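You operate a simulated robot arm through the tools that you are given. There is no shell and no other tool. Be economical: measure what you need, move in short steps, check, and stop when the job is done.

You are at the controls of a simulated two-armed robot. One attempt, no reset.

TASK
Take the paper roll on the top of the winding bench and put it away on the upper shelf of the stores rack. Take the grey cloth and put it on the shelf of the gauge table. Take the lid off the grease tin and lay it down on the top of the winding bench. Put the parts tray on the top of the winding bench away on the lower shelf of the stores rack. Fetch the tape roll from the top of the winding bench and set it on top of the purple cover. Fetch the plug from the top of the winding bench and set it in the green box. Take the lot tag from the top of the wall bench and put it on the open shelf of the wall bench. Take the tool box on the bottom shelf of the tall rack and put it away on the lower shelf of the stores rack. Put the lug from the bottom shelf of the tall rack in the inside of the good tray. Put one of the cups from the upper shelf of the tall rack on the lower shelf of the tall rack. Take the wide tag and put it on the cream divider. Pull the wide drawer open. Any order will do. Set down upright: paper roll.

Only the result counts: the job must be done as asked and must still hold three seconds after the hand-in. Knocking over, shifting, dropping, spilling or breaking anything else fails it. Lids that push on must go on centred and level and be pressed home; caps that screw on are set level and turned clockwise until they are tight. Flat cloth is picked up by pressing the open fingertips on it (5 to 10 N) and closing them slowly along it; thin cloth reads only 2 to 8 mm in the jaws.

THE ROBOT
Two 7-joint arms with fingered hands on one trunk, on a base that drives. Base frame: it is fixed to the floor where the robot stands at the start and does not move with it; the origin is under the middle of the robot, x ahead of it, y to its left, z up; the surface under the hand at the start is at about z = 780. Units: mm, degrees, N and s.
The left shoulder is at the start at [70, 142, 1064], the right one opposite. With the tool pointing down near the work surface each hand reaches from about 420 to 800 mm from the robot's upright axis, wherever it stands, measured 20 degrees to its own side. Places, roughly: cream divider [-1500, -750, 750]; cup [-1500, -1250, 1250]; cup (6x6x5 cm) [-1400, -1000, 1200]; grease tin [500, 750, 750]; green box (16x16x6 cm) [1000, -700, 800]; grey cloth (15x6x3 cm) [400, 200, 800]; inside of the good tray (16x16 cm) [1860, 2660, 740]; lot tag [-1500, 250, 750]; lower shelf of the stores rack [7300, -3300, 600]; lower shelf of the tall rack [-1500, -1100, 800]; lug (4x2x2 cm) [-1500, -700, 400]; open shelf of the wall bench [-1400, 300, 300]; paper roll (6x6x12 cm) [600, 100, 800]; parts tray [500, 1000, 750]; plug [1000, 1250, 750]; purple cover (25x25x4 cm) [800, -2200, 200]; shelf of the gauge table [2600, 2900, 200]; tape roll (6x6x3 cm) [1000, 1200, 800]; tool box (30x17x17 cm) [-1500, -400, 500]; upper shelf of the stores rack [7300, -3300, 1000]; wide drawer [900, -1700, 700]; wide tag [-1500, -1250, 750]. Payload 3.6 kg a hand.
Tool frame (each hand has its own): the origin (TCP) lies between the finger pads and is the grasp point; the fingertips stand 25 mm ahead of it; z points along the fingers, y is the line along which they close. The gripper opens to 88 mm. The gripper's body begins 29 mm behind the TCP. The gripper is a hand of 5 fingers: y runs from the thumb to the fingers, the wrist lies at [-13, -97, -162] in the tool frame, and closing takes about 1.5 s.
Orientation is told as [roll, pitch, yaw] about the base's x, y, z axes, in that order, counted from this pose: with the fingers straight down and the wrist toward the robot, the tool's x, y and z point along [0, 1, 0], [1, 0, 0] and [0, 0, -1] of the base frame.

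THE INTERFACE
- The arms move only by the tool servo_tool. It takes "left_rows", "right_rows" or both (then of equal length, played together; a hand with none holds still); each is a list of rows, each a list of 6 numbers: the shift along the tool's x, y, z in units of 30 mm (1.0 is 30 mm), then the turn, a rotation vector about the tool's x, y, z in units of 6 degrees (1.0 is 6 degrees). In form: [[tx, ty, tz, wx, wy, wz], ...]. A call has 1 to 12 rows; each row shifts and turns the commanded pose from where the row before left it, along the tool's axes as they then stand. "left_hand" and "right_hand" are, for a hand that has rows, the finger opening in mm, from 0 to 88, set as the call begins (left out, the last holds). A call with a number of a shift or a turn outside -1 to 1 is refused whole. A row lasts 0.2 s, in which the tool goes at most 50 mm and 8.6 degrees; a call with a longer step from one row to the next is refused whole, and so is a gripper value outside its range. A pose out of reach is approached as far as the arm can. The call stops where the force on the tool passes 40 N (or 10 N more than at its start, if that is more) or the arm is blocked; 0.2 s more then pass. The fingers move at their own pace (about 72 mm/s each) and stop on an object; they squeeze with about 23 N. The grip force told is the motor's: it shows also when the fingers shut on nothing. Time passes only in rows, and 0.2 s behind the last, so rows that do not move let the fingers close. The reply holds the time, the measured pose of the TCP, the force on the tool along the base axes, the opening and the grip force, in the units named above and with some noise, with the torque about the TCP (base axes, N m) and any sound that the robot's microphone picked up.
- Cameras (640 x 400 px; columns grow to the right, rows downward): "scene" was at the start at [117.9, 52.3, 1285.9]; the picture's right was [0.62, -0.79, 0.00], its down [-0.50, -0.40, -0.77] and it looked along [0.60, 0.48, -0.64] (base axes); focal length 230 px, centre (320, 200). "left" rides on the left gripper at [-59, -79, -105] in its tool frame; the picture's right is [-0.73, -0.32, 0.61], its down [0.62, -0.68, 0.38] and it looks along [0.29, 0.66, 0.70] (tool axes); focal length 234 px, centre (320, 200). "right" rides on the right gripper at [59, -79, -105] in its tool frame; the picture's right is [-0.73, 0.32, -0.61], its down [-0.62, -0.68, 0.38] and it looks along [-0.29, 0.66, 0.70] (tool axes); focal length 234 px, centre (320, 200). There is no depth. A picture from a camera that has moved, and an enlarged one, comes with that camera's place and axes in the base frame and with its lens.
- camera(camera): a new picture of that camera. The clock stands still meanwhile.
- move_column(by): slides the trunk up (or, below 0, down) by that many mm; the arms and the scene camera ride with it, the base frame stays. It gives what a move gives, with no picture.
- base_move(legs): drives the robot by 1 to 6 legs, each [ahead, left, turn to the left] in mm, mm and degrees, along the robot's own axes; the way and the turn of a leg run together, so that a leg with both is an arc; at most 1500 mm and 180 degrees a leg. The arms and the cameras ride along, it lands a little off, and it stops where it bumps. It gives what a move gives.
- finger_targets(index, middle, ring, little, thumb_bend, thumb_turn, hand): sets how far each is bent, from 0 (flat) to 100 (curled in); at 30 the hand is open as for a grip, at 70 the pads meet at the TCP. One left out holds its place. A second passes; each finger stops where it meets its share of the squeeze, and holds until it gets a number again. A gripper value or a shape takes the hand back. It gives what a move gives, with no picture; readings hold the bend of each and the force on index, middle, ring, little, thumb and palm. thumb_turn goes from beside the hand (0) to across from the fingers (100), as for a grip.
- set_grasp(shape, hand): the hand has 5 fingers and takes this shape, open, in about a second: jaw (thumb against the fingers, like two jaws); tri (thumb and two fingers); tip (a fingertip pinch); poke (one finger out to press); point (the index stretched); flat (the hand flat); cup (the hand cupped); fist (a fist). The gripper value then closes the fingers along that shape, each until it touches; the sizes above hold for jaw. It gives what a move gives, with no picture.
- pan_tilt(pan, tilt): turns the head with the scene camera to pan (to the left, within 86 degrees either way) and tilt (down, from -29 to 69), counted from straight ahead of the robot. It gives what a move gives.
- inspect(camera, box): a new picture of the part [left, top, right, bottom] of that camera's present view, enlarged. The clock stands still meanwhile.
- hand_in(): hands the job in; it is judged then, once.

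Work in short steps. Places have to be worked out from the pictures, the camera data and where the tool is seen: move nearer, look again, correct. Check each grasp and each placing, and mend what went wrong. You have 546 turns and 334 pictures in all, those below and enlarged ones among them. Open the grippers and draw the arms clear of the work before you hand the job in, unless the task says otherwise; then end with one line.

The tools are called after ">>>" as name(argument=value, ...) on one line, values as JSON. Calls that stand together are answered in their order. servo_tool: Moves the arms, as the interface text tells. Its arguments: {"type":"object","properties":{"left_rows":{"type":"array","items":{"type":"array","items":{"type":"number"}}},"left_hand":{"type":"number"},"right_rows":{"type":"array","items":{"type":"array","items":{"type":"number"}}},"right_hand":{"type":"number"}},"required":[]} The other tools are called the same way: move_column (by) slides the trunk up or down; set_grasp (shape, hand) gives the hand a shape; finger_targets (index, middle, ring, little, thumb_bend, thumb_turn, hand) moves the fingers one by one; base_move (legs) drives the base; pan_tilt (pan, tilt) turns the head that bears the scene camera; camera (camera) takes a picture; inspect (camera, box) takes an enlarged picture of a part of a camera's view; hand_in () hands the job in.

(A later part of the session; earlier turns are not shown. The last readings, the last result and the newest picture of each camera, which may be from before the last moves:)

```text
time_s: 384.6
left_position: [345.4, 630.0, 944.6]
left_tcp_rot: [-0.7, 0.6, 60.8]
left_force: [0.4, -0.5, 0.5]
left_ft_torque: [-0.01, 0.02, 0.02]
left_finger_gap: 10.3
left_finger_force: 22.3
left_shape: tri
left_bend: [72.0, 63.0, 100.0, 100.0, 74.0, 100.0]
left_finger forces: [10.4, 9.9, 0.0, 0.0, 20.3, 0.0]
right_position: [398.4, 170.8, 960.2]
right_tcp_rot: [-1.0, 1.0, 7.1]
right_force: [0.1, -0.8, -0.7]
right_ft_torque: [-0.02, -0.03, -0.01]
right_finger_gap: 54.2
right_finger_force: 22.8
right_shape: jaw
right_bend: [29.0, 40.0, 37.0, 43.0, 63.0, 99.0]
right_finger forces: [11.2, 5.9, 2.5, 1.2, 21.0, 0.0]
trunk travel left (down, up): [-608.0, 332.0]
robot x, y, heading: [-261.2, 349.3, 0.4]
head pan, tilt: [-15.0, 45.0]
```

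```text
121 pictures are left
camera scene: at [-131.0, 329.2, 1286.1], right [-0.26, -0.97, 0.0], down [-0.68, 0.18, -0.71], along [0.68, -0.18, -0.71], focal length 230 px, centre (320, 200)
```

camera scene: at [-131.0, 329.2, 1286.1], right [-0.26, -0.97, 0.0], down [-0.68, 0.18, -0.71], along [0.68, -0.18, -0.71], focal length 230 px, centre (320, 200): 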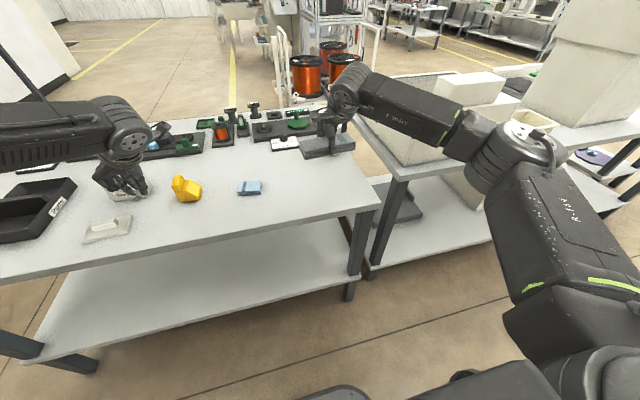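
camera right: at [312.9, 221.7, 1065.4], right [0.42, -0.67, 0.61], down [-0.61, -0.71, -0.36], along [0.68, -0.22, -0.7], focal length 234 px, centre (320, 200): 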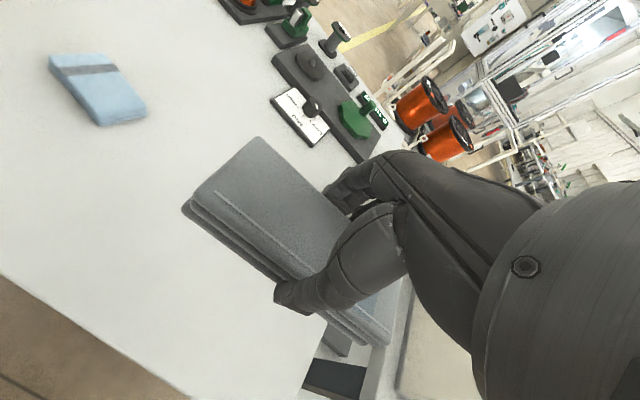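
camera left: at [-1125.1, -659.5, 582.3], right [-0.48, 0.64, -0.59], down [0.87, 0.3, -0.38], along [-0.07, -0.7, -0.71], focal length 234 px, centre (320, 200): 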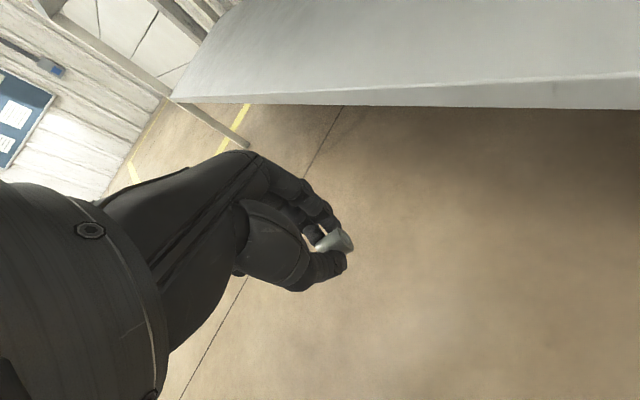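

Cloth held. Drive round the left end of the bench toward the gauge/tray tables.

>>> base_move(legs=[[-200, 0, 0], [0, 1450, 0], [1450, 0, 0]])

>>> pan_tilt(pan=45, tilt=25)

>>> camera(camera="scene")

```text
time_s: 399.8
left_position: [1584.8, 2082.5, 945.5]
left_tcp_rot: [-0.6, 0.6, 60.1]
left_force: [-0.3, -0.2, -0.5]
left_ft_torque: [-0.03, 0.0, 0.0]
left_finger_gap: 10.2
left_finger_force: 22.6
left_shape: tri
left_bend: [72.0, 63.0, 100.0, 100.0, 74.0, 100.0]
left_finger forces: [10.4, 10.1, 0.0, 0.0, 20.5, 0.0]
right_position: [1631.2, 1624.0, 959.3]
right_tcp_rot: [-0.9, 1.1, 6.3]
right_force: [0.0, 0.7, -0.8]
right_ft_torque: [-0.01, 0.02, -0.01]
right_finger_gap: 54.2
right_finger_force: 23.0
right_shape: jaw
right_bend: [29.0, 40.0, 37.0, 43.0, 63.0, 99.0]
right_finger forces: [11.3, 5.9, 2.5, 1.2, 21.0, 0.1]
trunk travel left (down, up): [-608.0, 332.0]
robot x, y, heading: [974.0, 1811.8, -0.1]
head pan, tilt: [-15.0, 45.0]
```

```text
time_s: 401.1
left_position: [1583.4, 2082.3, 945.2]
left_tcp_rot: [-0.7, 0.6, 60.1]
left_force: [0.0, -0.9, -0.3]
left_ft_torque: [0.0, 0.02, 0.03]
left_finger_gap: 10.4
left_finger_force: 22.8
left_shape: tri
left_bend: [72.0, 63.0, 100.0, 100.0, 74.0, 100.0]
left_finger forces: [10.4, 10.0, 0.0, 0.1, 20.3, 0.1]
right_position: [1630.9, 1624.0, 960.3]
right_tcp_rot: [-1.1, 1.1, 6.4]
right_force: [0.2, 0.3, -0.4]
right_ft_torque: [0.0, 0.0, 0.02]
right_finger_gap: 54.0
right_finger_force: 22.8
right_shape: jaw
right_bend: [29.0, 40.0, 37.0, 43.0, 63.0, 99.0]
right_finger forces: [11.3, 5.8, 2.6, 1.2, 21.0, 0.0]
trunk travel left (down, up): [-608.0, 332.0]
robot x, y, heading: [972.7, 1807.4, -0.3]
head pan, tilt: [45.0, 25.0]
```

```text
120 pictures are left
camera scene: at [1090.8, 1873.8, 1316.6], right [0.7, -0.71, 0.0], down [-0.3, -0.3, -0.91], along [0.65, 0.64, -0.42], focal length 230 px, centre (320, 200)
```

scene: 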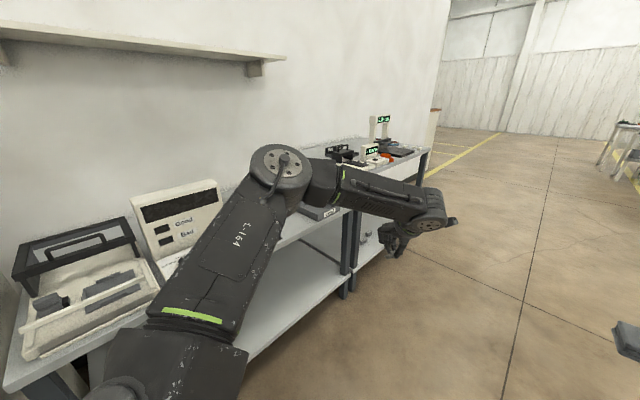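

>>> base_move(legs=[[750, -250, 0], [0, 0, 90]])

>>> pan_tilt(pan=0, tilt=30)

>>> camera(camera="scene")

```text
time_s: 409.1
left_position: [1450.0, 2165.4, 945.4]
left_tcp_rot: [-0.7, 0.6, 149.6]
left_force: [-0.6, 0.9, -0.4]
left_ft_torque: [0.0, 0.0, -0.01]
left_finger_gap: 10.4
left_finger_force: 22.8
left_shape: tri
left_bend: [72.0, 64.0, 100.0, 100.0, 74.0, 100.0]
left_finger forces: [10.3, 9.9, 0.0, 0.0, 20.1, 0.1]
right_position: [1910.7, 2207.9, 959.1]
right_tcp_rot: [-1.1, 1.1, 95.8]
right_force: [-0.3, 0.0, 0.0]
right_ft_torque: [0.01, -0.01, 0.01]
right_finger_gap: 53.7
right_finger_force: 23.1
right_shape: jaw
right_bend: [29.0, 40.0, 38.0, 43.0, 64.0, 99.0]
right_finger forces: [11.0, 5.8, 2.7, 1.2, 20.7, 0.0]
trunk travel left (down, up): [-608.0, 332.0]
robot x, y, heading: [1722.6, 1550.6, 89.1]
head pan, tilt: [45.0, 25.0]
```

```text
time_s: 410.2
left_position: [1450.7, 2165.4, 944.7]
left_tcp_rot: [-0.7, 0.7, 149.6]
left_force: [0.3, 0.0, 0.0]
left_ft_torque: [0.03, 0.0, -0.02]
left_finger_gap: 10.4
left_finger_force: 23.0
left_shape: tri
left_bend: [72.0, 64.0, 100.0, 100.0, 74.0, 100.0]
left_finger forces: [10.4, 9.9, 0.0, 0.1, 20.2, 0.0]
right_position: [1910.8, 2206.5, 959.9]
right_tcp_rot: [-1.1, 1.1, 95.8]
right_force: [0.4, 0.4, -0.1]
right_ft_torque: [-0.01, 0.06, -0.01]
right_finger_gap: 54.0
right_finger_force: 23.2
right_shape: jaw
right_bend: [29.0, 40.0, 38.0, 43.0, 64.0, 99.0]
right_finger forces: [11.1, 5.9, 2.6, 1.2, 20.7, 0.1]
trunk travel left (down, up): [-608.0, 332.0]
robot x, y, heading: [1715.1, 1555.1, 89.0]
head pan, tilt: [0.0, 30.0]
```

```text
119 pictures are left
camera scene: at [1720.5, 1693.0, 1308.7], right [1.0, -0.02, 0.0], down [-0.01, -0.5, -0.87], along [0.01, 0.87, -0.5], focal length 230 px, centre (320, 200)
```

scene: 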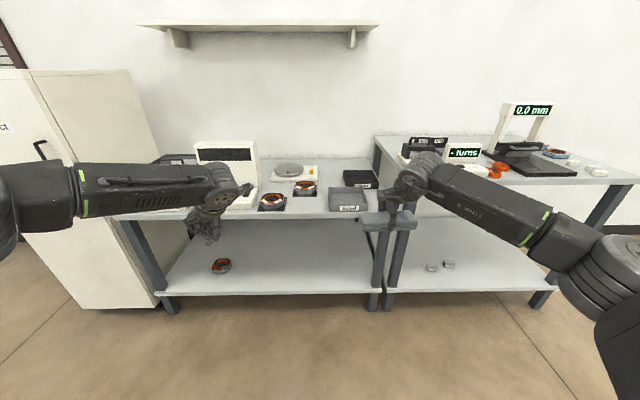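

>>> inspect(camera="scene", box=[240, 150, 400, 230])

>>> inspect(camera="scene", box=[370, 130, 610, 310])

```text
4.00 times, centred on (320, 190) of scene
camera zoom: at [1720.5, 1693.0, 1308.7], right [1.0, -0.02, 0.0], down [-0.01, -0.5, -0.87], along [0.01, 0.87, -0.5], focal length 920 px, centre (320, 240)
```

zoom: 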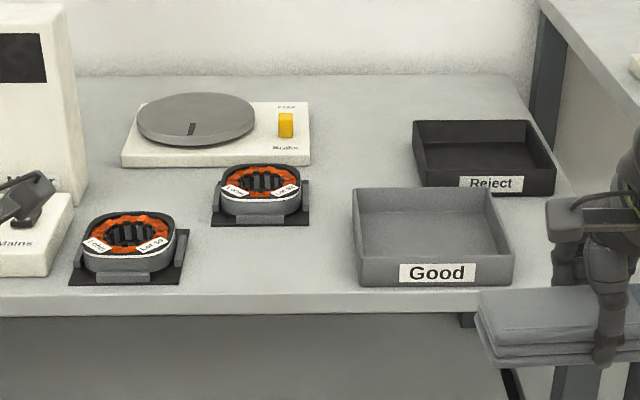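

```text
2.22 times, centred on (490, 220) of scene
camera zoom: at [1720.5, 1693.0, 1308.7], right [1.0, -0.02, 0.0], down [-0.01, -0.5, -0.87], along [0.01, 0.87, -0.5], focal length 511 px, centre (-58, 156)
```

zoom: 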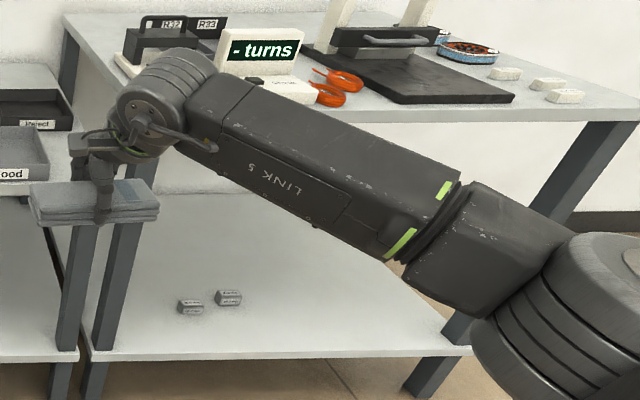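

Good tray centre ≈[1862,2656]. Retract the right hand (cloth) and position the left over the tray.

>>> servo_tool(right_rows=[[0, -1, 0, 0, 0, 0], [0, -1, 0, 0, 0, 0], [0, -1, 0, 0, 0, 0], [0, -1, 0, 0, 0, 0], [0, -1, 0, 0, 0, 0], [0, -1, 0, 0, 0, 0]])

>>> base_move(legs=[[0, -350, 1], [420, 0, 0]])

>>> camera(camera="scene")

>>> camera(camera="left")

```text
time_s: 411.6
left_position: [1450.2, 2164.3, 946.1]
left_tcp_rot: [-0.7, 0.4, 149.6]
left_force: [-0.2, 0.2, -0.1]
left_ft_torque: [0.02, 0.03, -0.02]
left_finger_gap: 10.1
left_finger_force: 23.0
left_shape: tri
left_bend: [72.0, 64.0, 100.0, 100.0, 74.0, 100.0]
left_finger forces: [10.2, 9.8, 0.0, 0.0, 20.2, 0.1]
right_position: [1928.9, 2026.0, 965.1]
right_tcp_rot: [-1.0, 1.1, 95.8]
right_force: [-0.1, -0.2, -1.1]
right_ft_torque: [0.02, -0.01, 0.01]
right_finger_gap: 53.6
right_finger_force: 22.6
right_shape: jaw
right_bend: [29.0, 40.0, 38.0, 43.0, 64.0, 98.0]
right_finger forces: [11.1, 5.8, 2.7, 1.2, 20.9, 0.1]
trunk travel left (down, up): [-608.0, 332.0]
robot x, y, heading: [1715.7, 1549.3, 89.0]
head pan, tilt: [0.0, 30.0]
```

```text
time_s: 416.1
left_position: [1795.1, 2578.8, 945.1]
left_tcp_rot: [-0.7, 0.6, 150.4]
left_force: [0.2, -0.6, -0.5]
left_ft_torque: [-0.03, 0.0, 0.03]
left_finger_gap: 10.2
left_finger_force: 23.1
left_shape: tri
left_bend: [72.0, 64.0, 100.0, 100.0, 74.0, 100.0]
left_finger forces: [10.3, 9.8, 0.0, 0.0, 20.2, 0.1]
right_position: [2276.1, 2449.0, 964.3]
right_tcp_rot: [-1.0, 1.1, 96.8]
right_force: [-0.2, 0.2, 0.2]
right_ft_torque: [0.0, 0.01, 0.0]
right_finger_gap: 53.8
right_finger_force: 23.4
right_shape: jaw
right_bend: [29.0, 40.0, 38.0, 43.0, 64.0, 98.0]
right_finger forces: [11.2, 5.7, 2.7, 1.3, 20.8, 0.0]
trunk travel left (down, up): [-608.0, 332.0]
robot x, y, heading: [2071.5, 1971.1, 89.9]
head pan, tilt: [0.0, 30.0]
```

```text
116 pictures are left
camera scene: at [2073.1, 2110.5, 1308.7], right [1.0, 0.0, 0.0], down [0.0, -0.5, -0.87], along [0.0, 0.87, -0.5], focal length 230 px, centre (320, 200)
```

scene: 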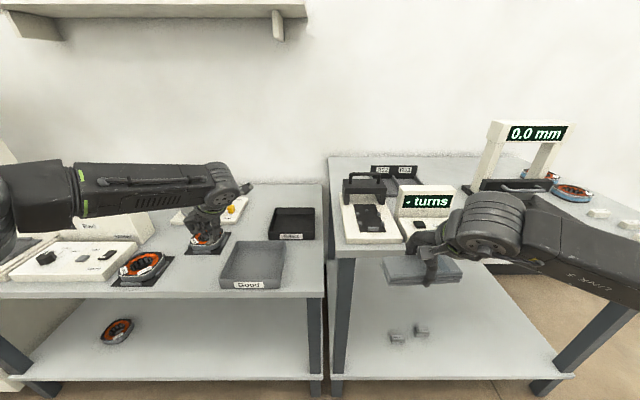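

```text
115 pictures are left
camera left: at [1891.4, 2589.6, 1052.1], right [0.65, 0.48, -0.59], down [0.29, -0.88, -0.38], along [-0.7, 0.07, -0.71], focal length 234 px, centre (320, 200)
```

left: 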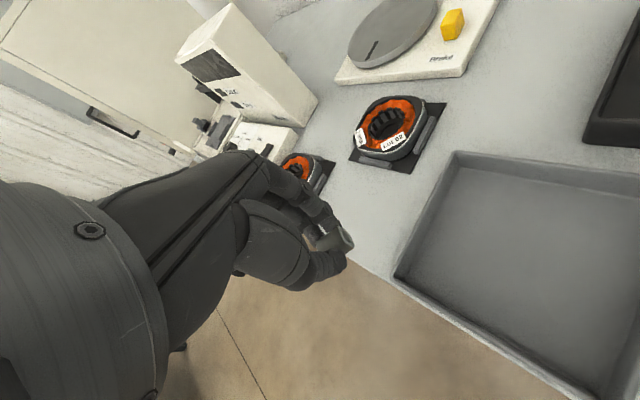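

>>> base_move(legs=[[78, -67, 0]])

>>> servo_tool(left_rows=[[0, 0, 1, 0, 0, 0], [0, 0, 1, 0, 0, 0], [0, 0, 1, 0, 0, 0]])

>>> camera(camera="left")

>>> inspect(camera="scene", box=[170, 170, 330, 300])

```text
time_s: 417.3
left_position: [1863.4, 2655.6, 945.4]
left_tcp_rot: [-0.7, 0.6, 150.3]
left_force: [-0.4, 0.3, -0.1]
left_ft_torque: [-0.01, 0.0, 0.0]
left_finger_gap: 10.5
left_finger_force: 23.3
left_shape: tri
left_bend: [72.0, 64.0, 100.0, 100.0, 74.0, 100.0]
left_finger forces: [10.3, 9.9, 0.1, 0.1, 20.2, 0.1]
right_position: [2344.4, 2525.7, 963.3]
right_tcp_rot: [-1.0, 1.1, 96.7]
right_force: [1.5, -0.2, -1.2]
right_ft_torque: [0.02, 0.03, 0.0]
right_finger_gap: 53.8
right_finger_force: 23.2
right_shape: jaw
right_bend: [29.0, 40.0, 38.0, 43.0, 64.0, 98.0]
right_finger forces: [11.1, 5.7, 2.6, 1.3, 20.8, 0.0]
trunk travel left (down, up): [-608.0, 332.0]
robot x, y, heading: [2139.6, 2049.2, 89.9]
head pan, tilt: [0.0, 30.0]
```

```text
time_s: 418.1
left_position: [1853.5, 2643.6, 862.9]
left_tcp_rot: [-0.8, 0.6, 150.4]
left_force: [0.2, -0.3, 0.2]
left_ft_torque: [0.01, -0.03, -0.01]
left_finger_gap: 10.3
left_finger_force: 23.7
left_shape: tri
left_bend: [72.0, 64.0, 100.0, 100.0, 74.0, 100.0]
left_finger forces: [10.4, 9.8, 0.1, 0.1, 20.3, 0.0]
left hand out of reach, approached as far as the arm can: row 2, 3
right_position: [2342.8, 2527.8, 963.6]
right_tcp_rot: [-1.0, 1.1, 96.6]
right_force: [0.4, -0.5, 0.0]
right_ft_torque: [0.02, -0.01, 0.0]
right_finger_gap: 53.5
right_finger_force: 23.1
right_shape: jaw
right_bend: [29.0, 40.0, 38.0, 43.0, 64.0, 98.0]
right_finger forces: [11.1, 5.6, 2.7, 1.2, 20.8, 0.0]
trunk travel left (down, up): [-608.0, 332.0]
robot x, y, heading: [2138.7, 2048.4, 90.0]
head pan, tilt: [0.0, 30.0]
```

```text
114 pictures are left
camera left: at [1949.0, 2653.8, 970.0], right [0.65, 0.48, -0.59], down [0.29, -0.88, -0.38], along [-0.7, 0.08, -0.71], focal length 234 px, centre (320, 200)
```

left: 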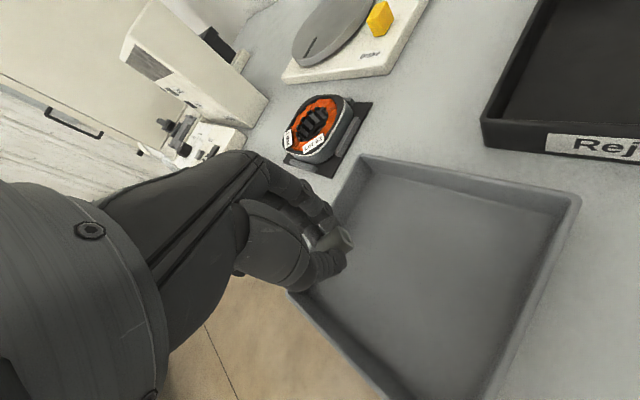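

```text
3.08 times, centred on (250, 235) of scene
camera zoom: at [2139.9, 2186.9, 1308.7], right [1.0, 0.0, 0.0], down [0.0, -0.5, -0.87], along [0.0, 0.87, -0.5], focal length 708 px, centre (535, 92)
```

zoom: 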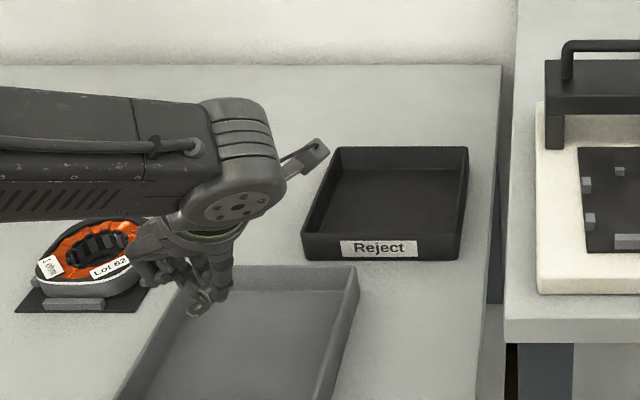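

Tray centre ≈[1870,2658]; lug is above it. Retract the right a bit and lower with the column.

>>> servo_tool(right_rows=[[0, -0.8, 0, 0, 0, 0], [0, -0.8, 0, 0, 0, 0]])

>>> move_column(by=-60)

>>> camera(camera="left")

>>> camera(camera="scene")

```text
time_s: 418.7
left_position: [1854.3, 2641.3, 863.7]
left_tcp_rot: [-0.9, 0.5, 150.3]
left_force: [0.7, 0.2, -0.8]
left_ft_torque: [-0.01, 0.01, -0.02]
left_finger_gap: 10.4
left_finger_force: 22.5
left_shape: tri
left_bend: [72.0, 64.0, 100.0, 100.0, 74.0, 100.0]
left_finger forces: [10.3, 9.8, 0.1, 0.0, 20.1, 0.1]
right_position: [2349.4, 2477.5, 964.6]
right_tcp_rot: [-1.0, 0.9, 96.7]
right_force: [-1.3, -0.2, -0.5]
right_ft_torque: [-0.01, -0.02, -0.03]
right_finger_gap: 53.5
right_finger_force: 22.9
right_shape: jaw
right_bend: [29.0, 40.0, 38.0, 43.0, 64.0, 98.0]
right_finger forces: [11.2, 5.7, 2.7, 1.3, 20.8, 0.1]
trunk travel left (down, up): [-608.0, 332.0]
robot x, y, heading: [2141.5, 2046.0, 90.1]
head pan, tilt: [0.0, 30.0]
```

```text
time_s: 419.7
left_position: [1854.8, 2642.7, 803.2]
left_tcp_rot: [-0.8, 0.6, 150.4]
left_force: [-0.1, 0.9, -1.0]
left_ft_torque: [-0.04, -0.01, 0.01]
left_finger_gap: 10.1
left_finger_force: 23.4
left_shape: tri
left_bend: [72.0, 64.0, 100.0, 100.0, 74.0, 100.0]
left_finger forces: [10.3, 9.9, 0.1, 0.0, 20.2, 0.1]
right_position: [2349.9, 2478.8, 905.1]
right_tcp_rot: [-1.0, 1.0, 96.8]
right_force: [-0.2, 0.1, -0.1]
right_ft_torque: [-0.03, 0.04, -0.03]
right_finger_gap: 53.4
right_finger_force: 22.8
right_shape: jaw
right_bend: [29.0, 40.0, 38.0, 43.0, 64.0, 98.0]
right_finger forces: [11.1, 5.7, 2.7, 1.3, 20.8, 0.1]
trunk travel left (down, up): [-548.0, 392.0]
robot x, y, heading: [2141.6, 2045.4, 89.7]
head pan, tilt: [0.0, 30.0]
```

```text
112 pictures are left
camera left: at [1949.5, 2653.9, 910.3], right [0.65, 0.48, -0.59], down [0.29, -0.88, -0.38], along [-0.7, 0.08, -0.71], focal length 234 px, centre (320, 200)
```

left: 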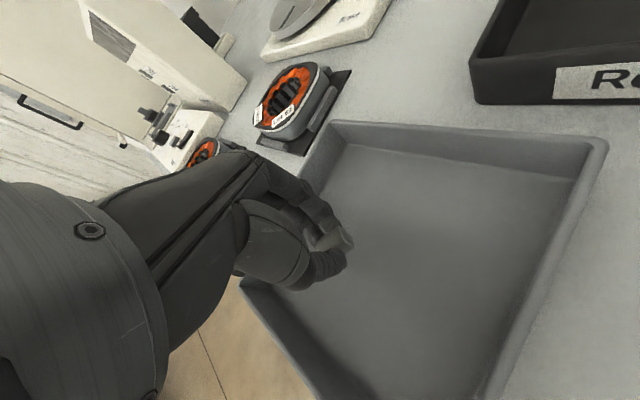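

```text
111 pictures are left
camera scene: at [2140.4, 2186.9, 1248.7], right [1.0, 0.0, 0.0], down [0.0, -0.5, -0.87], along [0.0, 0.87, -0.5], focal length 230 px, centre (320, 200)
```

scene: 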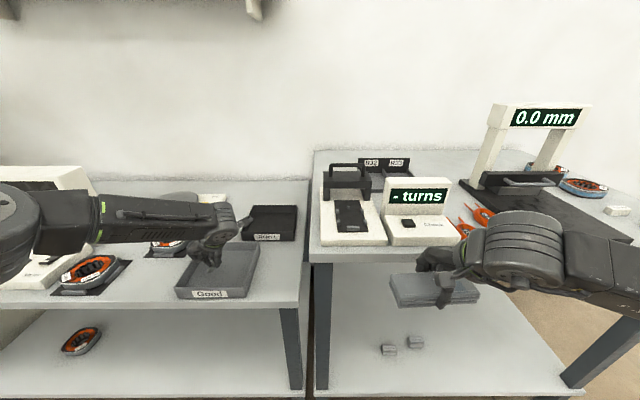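

>>> move_column(by=-22)

>>> inspect(camera="left", box=[230, 140, 430, 320])

```text
time_s: 420.4
left_position: [1854.3, 2643.4, 781.0]
left_tcp_rot: [-0.8, 0.6, 150.3]
left_force: [1.0, -0.8, -0.8]
left_ft_torque: [0.0, -0.01, -0.04]
left_finger_gap: 10.1
left_finger_force: 22.7
left_shape: tri
left_bend: [72.0, 64.0, 100.0, 100.0, 74.0, 100.0]
left_finger forces: [10.3, 9.8, 0.1, 0.0, 20.2, 0.0]
right_position: [2348.1, 2478.9, 883.3]
right_tcp_rot: [-1.0, 1.0, 96.7]
right_force: [-0.7, -0.3, -0.1]
right_ft_torque: [0.02, -0.03, 0.03]
right_finger_gap: 53.8
right_finger_force: 22.9
right_shape: jaw
right_bend: [29.0, 40.0, 38.0, 43.0, 64.0, 98.0]
right_finger forces: [11.1, 5.6, 2.7, 1.2, 20.7, 0.0]
trunk travel left (down, up): [-526.0, 414.0]
robot x, y, heading: [2140.2, 2047.7, 90.1]
head pan, tilt: [0.0, 30.0]
```

```text
2.22 times, centred on (330, 230) of left
camera zoom: at [1949.5, 2653.7, 888.3], right [0.65, 0.48, -0.59], down [0.29, -0.88, -0.38], along [-0.7, 0.08, -0.71], focal length 520 px, centre (298, 133)
```

zoom: 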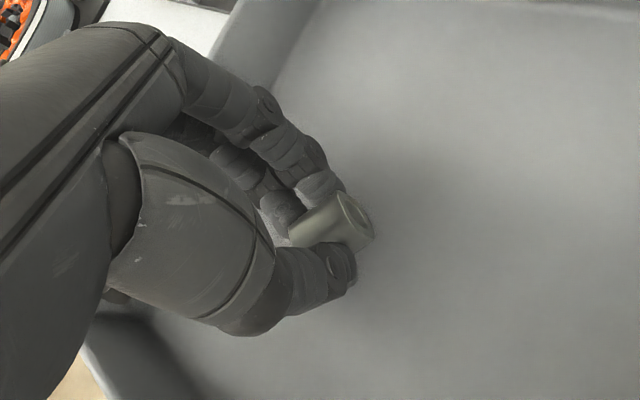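

>>> move_column(by=-8)

>>> servo_tool(left_rows=[[0, 0, 0, 0, 0, 0], [0, 0, 0, 0, 0, 0], [0, 0, 0, 0, 0, 0], [0, 0, 0, 0, 0, 0]], left_hand=60)

>>> move_column(by=120)

>>> inspect(camera="left", box=[230, 120, 550, 370])

```text
time_s: 420.9
left_position: [1854.5, 2643.7, 773.2]
left_tcp_rot: [-0.9, 0.6, 150.4]
left_force: [1.0, 0.5, 6.9]
left_ft_torque: [0.03, 0.04, 0.03]
left_finger_gap: 10.1
left_finger_force: 22.5
left_shape: tri
left_bend: [72.0, 63.0, 100.0, 100.0, 74.0, 100.0]
left_finger forces: [11.1, 12.0, 0.1, 0.1, 22.2, 0.0]
right_position: [2348.9, 2478.1, 875.3]
right_tcp_rot: [-0.9, 1.0, 96.8]
right_force: [-0.2, 0.4, -0.2]
right_ft_torque: [-0.03, 0.01, 0.0]
right_finger_gap: 53.5
right_finger_force: 23.3
right_shape: jaw
right_bend: [29.0, 40.0, 38.0, 43.0, 64.0, 98.0]
right_finger forces: [11.1, 5.7, 2.7, 1.4, 20.8, 0.0]
trunk travel left (down, up): [-518.0, 422.0]
robot x, y, heading: [2139.1, 2051.2, 89.9]
head pan, tilt: [0.0, 30.0]
```

```text
time_s: 421.9
left_position: [1854.2, 2643.7, 773.3]
left_tcp_rot: [-0.6, 0.8, 150.3]
left_force: [0.3, -0.7, -0.4]
left_ft_torque: [-0.01, -0.01, -0.01]
left_finger_gap: 59.4
left_finger_force: 0.1
left_shape: tri
left_bend: [73.0, 38.0, 99.0, 99.0, 60.0, 100.0]
left_finger forces: [0.0, 0.0, 0.0, 0.1, 0.0, 0.0]
right_position: [2347.9, 2478.7, 875.0]
right_tcp_rot: [-1.0, 1.1, 96.7]
right_force: [0.2, -0.5, 0.3]
right_ft_torque: [0.01, 0.01, 0.02]
right_finger_gap: 54.0
right_finger_force: 23.1
right_shape: jaw
right_bend: [29.0, 40.0, 38.0, 43.0, 64.0, 98.0]
right_finger forces: [11.2, 5.7, 2.7, 1.4, 20.8, 0.0]
trunk travel left (down, up): [-518.0, 422.0]
robot x, y, heading: [2141.6, 2048.1, 89.7]
head pan, tilt: [0.0, 30.0]
```

```text
time_s: 423.4
left_position: [1853.7, 2642.5, 892.6]
left_tcp_rot: [-0.8, 0.7, 150.4]
left_force: [0.3, -0.9, -0.3]
left_ft_torque: [0.0, -0.01, -0.01]
left_finger_gap: 59.6
left_finger_force: 0.2
left_shape: tri
left_bend: [73.0, 38.0, 99.0, 99.0, 60.0, 100.0]
left_finger forces: [0.1, 0.0, 0.1, 0.0, 0.0, 0.0]
right_position: [2348.5, 2479.3, 994.8]
right_tcp_rot: [-1.0, 1.1, 96.7]
right_force: [0.0, -0.6, -0.2]
right_ft_torque: [0.0, 0.05, 0.01]
right_finger_gap: 53.8
right_finger_force: 23.0
right_shape: jaw
right_bend: [29.0, 40.0, 38.0, 43.0, 64.0, 98.0]
right_finger forces: [11.0, 5.8, 2.7, 1.3, 20.8, 0.0]
trunk travel left (down, up): [-638.0, 302.0]
robot x, y, heading: [2140.0, 2046.9, 90.1]
head pan, tilt: [0.0, 30.0]
```

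```text
1.60 times, centred on (390, 245) of left
camera zoom: at [1949.5, 2654.1, 1000.0], right [0.65, 0.48, -0.59], down [0.29, -0.88, -0.38], along [-0.7, 0.08, -0.71], focal length 375 px, centre (208, 128)
```

zoom: 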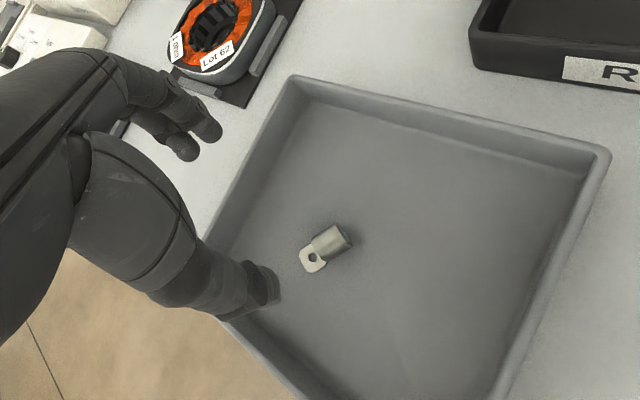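

Lug is in the good tray. Now retract the left hand, back up, and lower the trunk to place the cloth on the gauge table's low shelf.

>>> base_move(legs=[[-330, 0, 0]])

>>> servo_tool(left_rows=[[0.9, -0.51, -0.3, 0, 0, 0.8], [0.85, -0.57, -0.3, 0, 0, 0.8], [0.8, -0.65, -0.3, 0, 0, 0.8], [0.72, -0.73, -0.3, 0, 0, 0.8], [0.64, -0.8, 0, 0, 0, 0.8], [0.55, -0.86, 0, 0, 0, 0.8], [0.45, -0.9, 0, 0, 0, 0.8], [0, 0, 0, 0, 0, 0.8]], left_hand=60)

>>> move_column(by=-400)

>>> move_column(by=-200)

>>> pan_tilt(pan=-15, tilt=20)

>>> camera(camera="scene")

```text
time_s: 425.6
left_position: [1850.6, 2314.3, 892.5]
left_tcp_rot: [-0.7, 0.6, 150.6]
left_force: [-0.2, 0.4, -0.1]
left_ft_torque: [-0.01, 0.02, 0.01]
left_finger_gap: 59.5
left_finger_force: 0.1
left_shape: tri
left_bend: [73.0, 38.0, 99.0, 99.0, 60.0, 100.0]
left_finger forces: [0.0, 0.0, 0.0, 0.0, 0.0, 0.0]
right_position: [2347.1, 2150.7, 994.8]
right_tcp_rot: [-1.0, 1.2, 96.8]
right_force: [0.0, 0.0, -0.3]
right_ft_torque: [-0.03, 0.0, -0.01]
right_finger_gap: 53.5
right_finger_force: 22.9
right_shape: jaw
right_bend: [29.0, 40.0, 38.0, 43.0, 64.0, 98.0]
right_finger forces: [11.1, 5.7, 2.8, 1.2, 20.7, 0.0]
trunk travel left (down, up): [-638.0, 302.0]
robot x, y, heading: [2139.0, 1717.7, 89.8]
head pan, tilt: [0.0, 30.0]
```

```text
time_s: 427.4
left_position: [1854.1, 2119.5, 926.9]
left_tcp_rot: [-1.0, 0.2, 112.1]
left_force: [-0.2, -0.3, -0.5]
left_ft_torque: [-0.01, -0.02, 0.0]
left_finger_gap: 59.6
left_finger_force: 0.2
left_shape: tri
left_bend: [73.0, 38.0, 99.0, 99.0, 60.0, 100.0]
left_finger forces: [0.0, 0.0, 0.0, 0.1, 0.1, 0.0]
left hand out of reach, approached as far as the arm can: row 7
right_position: [2346.9, 2150.8, 996.3]
right_tcp_rot: [-0.9, 1.1, 96.9]
right_force: [0.1, 0.3, 0.0]
right_ft_torque: [0.0, 0.0, 0.01]
right_finger_gap: 54.0
right_finger_force: 22.9
right_shape: jaw
right_bend: [29.0, 40.0, 38.0, 43.0, 64.0, 98.0]
right_finger forces: [11.1, 5.6, 2.7, 1.3, 20.8, 0.0]
trunk travel left (down, up): [-638.0, 302.0]
robot x, y, heading: [2138.2, 1721.9, 90.3]
head pan, tilt: [0.0, 30.0]
```

```text
time_s: 431.2
left_position: [1855.0, 2120.7, 527.9]
left_tcp_rot: [-1.0, 0.1, 112.2]
left_force: [1.0, 0.1, -0.8]
left_ft_torque: [0.02, 0.01, 0.0]
left_finger_gap: 59.8
left_finger_force: 0.1
left_shape: tri
left_bend: [73.0, 38.0, 99.0, 99.0, 60.0, 100.0]
left_finger forces: [0.1, 0.0, 0.0, 0.0, 0.0, 0.0]
right_position: [2346.4, 2150.8, 594.8]
right_tcp_rot: [-1.0, 1.2, 96.8]
right_force: [-0.6, -0.7, -0.4]
right_ft_torque: [-0.02, 0.03, 0.02]
right_finger_gap: 53.7
right_finger_force: 23.5
right_shape: jaw
right_bend: [29.0, 40.0, 38.0, 43.0, 64.0, 98.0]
right_finger forces: [11.1, 5.6, 2.7, 1.2, 20.8, 0.1]
trunk travel left (down, up): [-238.0, 702.0]
robot x, y, heading: [2138.8, 1718.2, 89.9]
head pan, tilt: [0.0, 30.0]
```

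```text
time_s: 433.4
left_position: [1854.1, 2119.4, 328.1]
left_tcp_rot: [-1.1, 0.1, 112.2]
left_force: [0.3, 0.6, 0.2]
left_ft_torque: [-0.01, -0.05, 0.02]
left_finger_gap: 59.6
left_finger_force: 0.0
left_shape: tri
left_bend: [73.0, 38.0, 99.0, 99.0, 60.0, 100.0]
left_finger forces: [0.1, 0.1, 0.0, 0.0, 0.0, 0.1]
right_position: [2348.0, 2150.7, 394.2]
right_tcp_rot: [-1.0, 1.1, 96.8]
right_force: [-0.6, 0.0, -1.3]
right_ft_torque: [-0.03, -0.03, -0.02]
right_finger_gap: 53.8
right_finger_force: 23.2
right_shape: jaw
right_bend: [29.0, 40.0, 38.0, 43.0, 64.0, 98.0]
right_finger forces: [11.1, 5.8, 2.7, 1.2, 20.9, 0.0]
trunk travel left (down, up): [-38.0, 902.0]
robot x, y, heading: [2138.5, 1718.5, 90.1]
head pan, tilt: [0.0, 30.0]
```

```text
time_s: 434.2
left_position: [1854.1, 2119.2, 327.3]
left_tcp_rot: [-1.0, 0.1, 112.2]
left_force: [0.4, -0.7, 0.4]
left_ft_torque: [0.0, 0.01, -0.02]
left_finger_gap: 59.5
left_finger_force: 0.1
left_shape: tri
left_bend: [73.0, 38.0, 99.0, 99.0, 60.0, 100.0]
left_finger forces: [0.1, 0.0, 0.0, 0.0, 0.0, 0.1]
right_position: [2347.1, 2151.6, 394.3]
right_tcp_rot: [-1.0, 1.1, 96.8]
right_force: [-0.5, -0.2, -0.8]
right_ft_torque: [-0.02, -0.01, -0.05]
right_finger_gap: 53.8
right_finger_force: 22.9
right_shape: jaw
right_bend: [29.0, 40.0, 38.0, 43.0, 64.0, 98.0]
right_finger forces: [11.1, 5.8, 2.7, 1.4, 20.8, 0.0]
trunk travel left (down, up): [-38.0, 902.0]
robot x, y, heading: [2136.6, 1717.8, 90.2]
head pan, tilt: [-15.0, 20.0]
```

```text
108 pictures are left
camera scene: at [2163.7, 1858.2, 754.7], right [0.97, -0.26, 0.0], down [-0.09, -0.33, -0.94], along [0.24, 0.91, -0.34], focal length 230 px, centre (320, 200)
```

scene: 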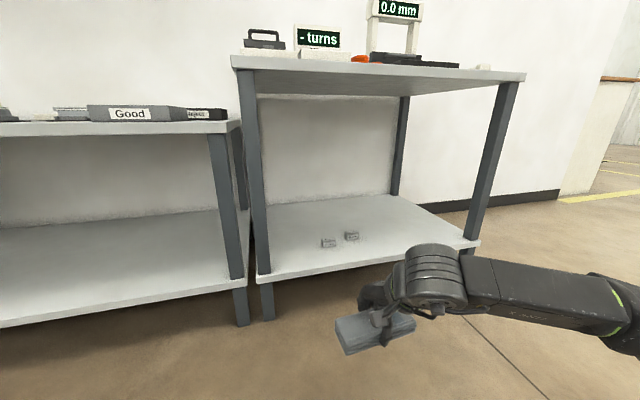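

Shelf front ≈ y 2575, z ≈ 210; small parts near x 2440–2550. Extend the right arm, lower it, and shift to place the cloth around x≈2680.

>>> servo_tool(right_rows=[[0, 0.9, 0.35, 0, 0, 0.28], [0, 0.9, 0.35, 0, 0, 0.28], [0, 0.9, 0.35, 0, 0, 0.28], [0, 0.9, 0.35, 0, 0, 0.28], [0, 0.9, 0.35, 0, 0, 0], [0, 0.9, 0.35, 0, 0, 0], [0, 0.9, 0.35, 0, 0, 0], [0, 0.9, 0.35, 0, 0, 0]])

>>> base_move(legs=[[0, -340, 0], [180, 0, 0]])

>>> camera(camera="scene")

>>> camera(camera="right")

```text
time_s: 436.0
left_position: [1855.0, 2120.9, 328.2]
left_tcp_rot: [-1.0, 0.0, 112.2]
left_force: [0.2, 0.6, 0.1]
left_ft_torque: [0.0, 0.01, 0.04]
left_finger_gap: 59.7
left_finger_force: 0.1
left_shape: tri
left_bend: [73.0, 38.0, 99.0, 99.0, 60.0, 100.0]
left_finger forces: [0.1, 0.0, 0.0, 0.0, 0.1, 0.0]
right_position: [2341.3, 2366.0, 306.9]
right_tcp_rot: [-1.1, 0.9, 90.1]
right_force: [-0.9, -0.6, -0.1]
right_ft_torque: [0.0, -0.01, -0.02]
right_finger_gap: 53.6
right_finger_force: 23.2
right_shape: jaw
right_bend: [29.0, 41.0, 38.0, 42.0, 64.0, 98.0]
right_finger forces: [11.1, 5.7, 2.7, 1.3, 20.8, 0.0]
trunk travel left (down, up): [-38.0, 902.0]
robot x, y, heading: [2138.8, 1713.8, 90.3]
head pan, tilt: [-15.0, 20.0]
```

```text
time_s: 439.3
left_position: [2192.6, 2299.2, 326.1]
left_tcp_rot: [-1.0, 0.1, 112.2]
left_force: [-0.3, 0.4, -0.7]
left_ft_torque: [-0.03, 0.02, -0.01]
left_finger_gap: 59.5
left_finger_force: 0.0
left_shape: tri
left_bend: [73.0, 38.0, 99.0, 99.0, 60.0, 100.0]
left_finger forces: [0.0, 0.0, 0.1, 0.1, 0.0, 0.0]
right_position: [2679.9, 2546.0, 307.2]
right_tcp_rot: [-1.0, 0.9, 90.1]
right_force: [-0.4, -0.2, -1.1]
right_ft_torque: [-0.01, 0.03, -0.02]
right_finger_gap: 53.5
right_finger_force: 22.9
right_shape: jaw
right_bend: [29.0, 41.0, 38.0, 42.0, 64.0, 98.0]
right_finger forces: [11.1, 5.7, 2.7, 1.4, 20.7, 0.0]
trunk travel left (down, up): [-38.0, 902.0]
robot x, y, heading: [2476.6, 1898.1, 89.9]
head pan, tilt: [-15.0, 20.0]
```

```text
107 pictures are left
camera scene: at [2502.1, 2038.3, 754.7], right [0.97, -0.26, 0.0], down [-0.09, -0.33, -0.94], along [0.24, 0.91, -0.34], focal length 230 px, centre (320, 200)
```

scene: 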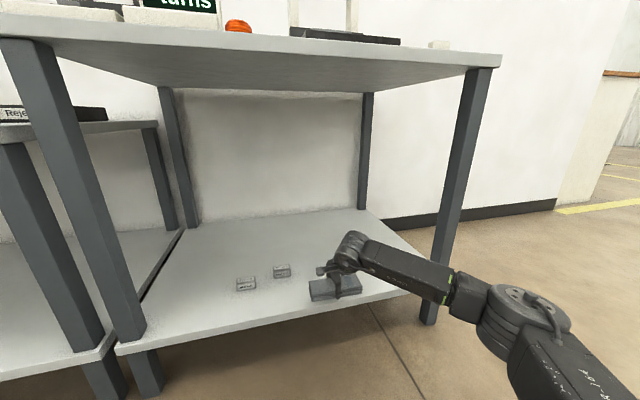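

```text
106 pictures are left
camera right: at [2617.9, 2468.6, 412.0], right [0.71, 0.33, 0.62], down [0.63, -0.69, -0.36], along [0.3, 0.65, -0.7], focal length 234 px, centre (320, 200)
```

right: 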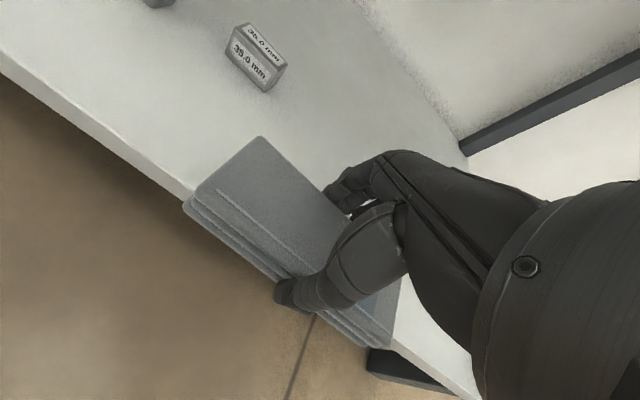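

>>> base_move(legs=[[140, 0, 0]])

>>> servo_tool(right_rows=[[0, 0, 0.6, 0, 0, 0], [0, 0, 0.6, 0, 0, 0], [0, 0, 0.4, 0, 0, 0]])

>>> camera(camera="scene")

>>> camera(camera="right")

```text
time_s: 440.6
left_position: [2191.9, 2438.4, 327.7]
left_tcp_rot: [-1.0, 0.0, 112.3]
left_force: [-0.1, 0.4, 0.1]
left_ft_torque: [-0.01, 0.01, -0.02]
left_finger_gap: 59.8
left_finger_force: 0.0
left_shape: tri
left_bend: [73.0, 38.0, 99.0, 99.0, 60.0, 100.0]
left_finger forces: [0.0, 0.0, 0.0, 0.1, 0.0, 0.0]
right_position: [2680.0, 2685.2, 308.0]
right_tcp_rot: [-1.2, 1.0, 90.2]
right_force: [0.1, -0.1, -1.0]
right_ft_torque: [0.04, -0.03, -0.02]
right_finger_gap: 53.5
right_finger_force: 23.0
right_shape: jaw
right_bend: [29.0, 41.0, 38.0, 42.0, 64.0, 98.0]
right_finger forces: [11.2, 5.8, 2.7, 1.3, 20.8, 0.0]
trunk travel left (down, up): [-38.0, 902.0]
robot x, y, heading: [2476.3, 2036.7, 89.9]
head pan, tilt: [-15.0, 20.0]
```

```text
time_s: 441.4
left_position: [2192.6, 2438.6, 327.7]
left_tcp_rot: [-1.0, 0.1, 112.3]
left_force: [-0.6, -0.2, 0.4]
left_ft_torque: [0.01, -0.01, 0.0]
left_finger_gap: 59.5
left_finger_force: 0.1
left_shape: tri
left_bend: [73.0, 38.0, 99.0, 99.0, 60.0, 100.0]
left_finger forces: [0.1, 0.0, 0.1, 0.1, 0.1, 0.0]
right_position: [2679.3, 2686.1, 260.4]
right_tcp_rot: [-1.0, 1.0, 90.1]
right_force: [-1.3, 0.1, -0.1]
right_ft_torque: [0.01, -0.03, 0.01]
right_finger_gap: 53.3
right_finger_force: 23.1
right_shape: jaw
right_bend: [29.0, 41.0, 38.0, 42.0, 64.0, 98.0]
right_finger forces: [11.2, 5.6, 2.7, 1.3, 20.8, 0.1]
trunk travel left (down, up): [-38.0, 902.0]
robot x, y, heading: [2476.8, 2040.5, 90.0]
head pan, tilt: [-15.0, 20.0]
```

```text
105 pictures are left
camera scene: at [2501.7, 2178.3, 754.7], right [0.97, -0.26, 0.0], down [-0.09, -0.33, -0.94], along [0.24, 0.91, -0.34], focal length 230 px, centre (320, 200)
```

scene: 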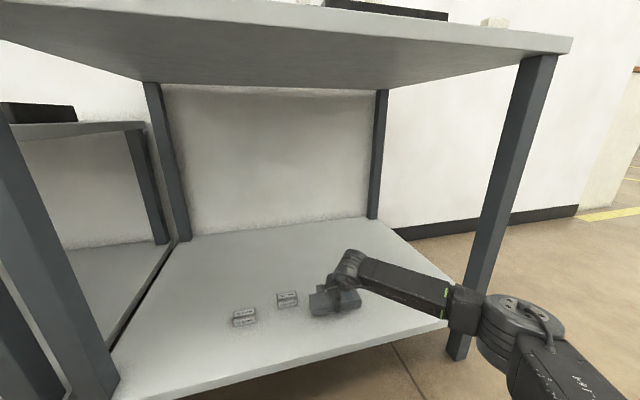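

```text
104 pictures are left
camera right: at [2617.3, 2607.9, 364.4], right [0.71, 0.34, 0.62], down [0.63, -0.69, -0.36], along [0.3, 0.65, -0.7], focal length 234 px, centre (320, 200)
```

right: 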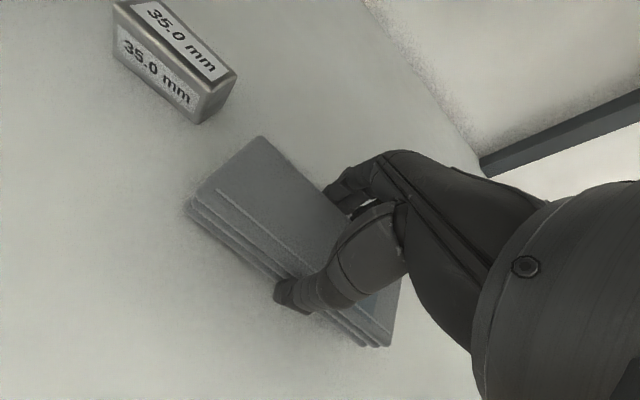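

>>> servo_tool(right_rows=[[0, 0, 0.25, 0, 0, 0], [0, 0, 0.2, 0, 0, 0]])

>>> servo_tool(right_rows=[[0, 0, 0.15, 0, 0, 0], [0, 0, 0.15, 0, 0, 0]])

```text
time_s: 442.0
left_position: [2191.8, 2440.0, 327.1]
left_tcp_rot: [-1.0, -0.1, 112.2]
left_force: [-0.1, 0.6, -0.7]
left_ft_torque: [0.0, -0.01, 0.01]
left_finger_gap: 59.7
left_finger_force: 0.1
left_shape: tri
left_bend: [73.0, 38.0, 99.0, 99.0, 60.0, 100.0]
left_finger forces: [0.0, 0.1, 0.0, 0.1, 0.1, 0.0]
right_position: [2679.7, 2684.1, 248.3]
right_tcp_rot: [-1.1, 0.8, 90.2]
right_force: [0.1, -0.4, 9.1]
right_ft_torque: [-0.15, 0.02, 0.02]
right_finger_gap: 53.4
right_finger_force: 23.1
right_shape: jaw
right_bend: [29.0, 41.0, 38.0, 42.0, 64.0, 98.0]
right_finger forces: [11.2, 5.8, 2.8, 1.4, 22.3, 0.0]
trunk travel left (down, up): [-38.0, 902.0]
robot x, y, heading: [2477.6, 2039.3, 90.3]
head pan, tilt: [-15.0, 20.0]
```

```text
time_s: 442.8
left_position: [2192.3, 2437.7, 329.6]
left_tcp_rot: [-1.2, -0.1, 112.2]
left_force: [-0.3, 0.1, 0.7]
left_ft_torque: [0.01, 0.02, -0.01]
left_finger_gap: 59.6
left_finger_force: 0.1
left_shape: tri
left_bend: [73.0, 38.0, 99.0, 99.0, 60.0, 100.0]
left_finger forces: [0.0, 0.0, 0.1, 0.0, 0.0, 0.0]
right_position: [2679.2, 2687.0, 246.4]
right_tcp_rot: [-0.8, 0.0, 90.2]
right_force: [-0.7, -2.6, 24.5]
right_ft_torque: [-0.22, 0.0, 0.03]
right_finger_gap: 52.3
right_finger_force: 22.7
right_shape: jaw
right_bend: [74.0, 41.0, 39.0, 42.0, 64.0, 98.0]
right_finger forces: [11.1, 5.6, 3.3, 1.4, 24.2, 0.0]
trunk travel left (down, up): [-38.0, 902.0]
robot x, y, heading: [2480.0, 2039.1, 90.2]
head pan, tilt: [-15.0, 20.0]
stopped in row 2 (right hand): the force on the tool passed its limit at 41 N (the readings are from after the stop); the commanded pose is now the measured one
```

Cloth is on the shelf. Release and rise, then check.

>>> servo_tool(right_rows=[[0, 0, -0.1, 0, 0, 0], [0, 0, 0, 0, 0, 0], [0, 0, 0, 0, 0, 0], [0, 0, 0, 0, 0, 0], [0, 0, 0, 0, 0, 0], [0, 0, -0.5, 0, 0, 0], [0, 0, -0.9, 0, 0, 0], [0, 0, -0.9, 0, 0, 0]], right_hand=86)

>>> camera(camera="right")

```text
time_s: 444.6
left_position: [2191.9, 2438.3, 327.5]
left_tcp_rot: [-1.0, 0.1, 112.4]
left_force: [-0.4, 0.3, -0.3]
left_ft_torque: [-0.01, 0.02, 0.0]
left_finger_gap: 59.6
left_finger_force: 0.1
left_shape: tri
left_bend: [73.0, 38.0, 99.0, 99.0, 60.0, 100.0]
left_finger forces: [0.0, 0.0, 0.0, 0.1, 0.1, 0.0]
right_position: [2677.6, 2687.9, 312.9]
right_tcp_rot: [-1.0, 0.5, 90.3]
right_force: [-0.9, -0.1, -0.1]
right_ft_torque: [0.03, 0.03, -0.01]
right_finger_gap: 85.8
right_finger_force: 0.1
right_shape: jaw
right_bend: [31.0, 30.0, 30.0, 30.0, 31.0, 98.0]
right_finger forces: [0.1, 0.1, 0.1, 0.0, 0.1, 0.1]
trunk travel left (down, up): [-38.0, 902.0]
robot x, y, heading: [2477.5, 2038.1, 89.9]
head pan, tilt: [-15.0, 20.0]
```

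```text
103 pictures are left
camera right: at [2617.2, 2609.1, 416.6], right [0.71, 0.33, 0.62], down [0.63, -0.68, -0.37], along [0.3, 0.65, -0.7], focal length 234 px, centre (320, 200)
```

right: 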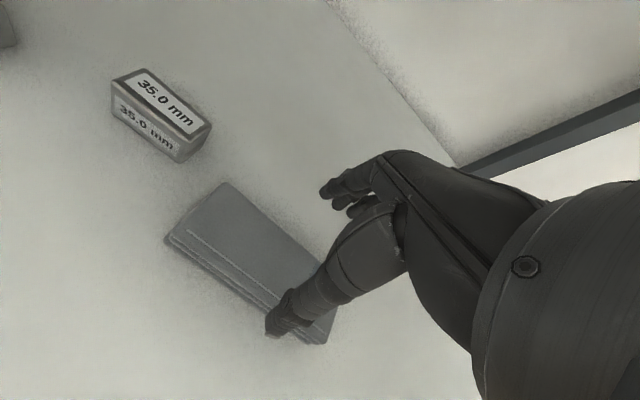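

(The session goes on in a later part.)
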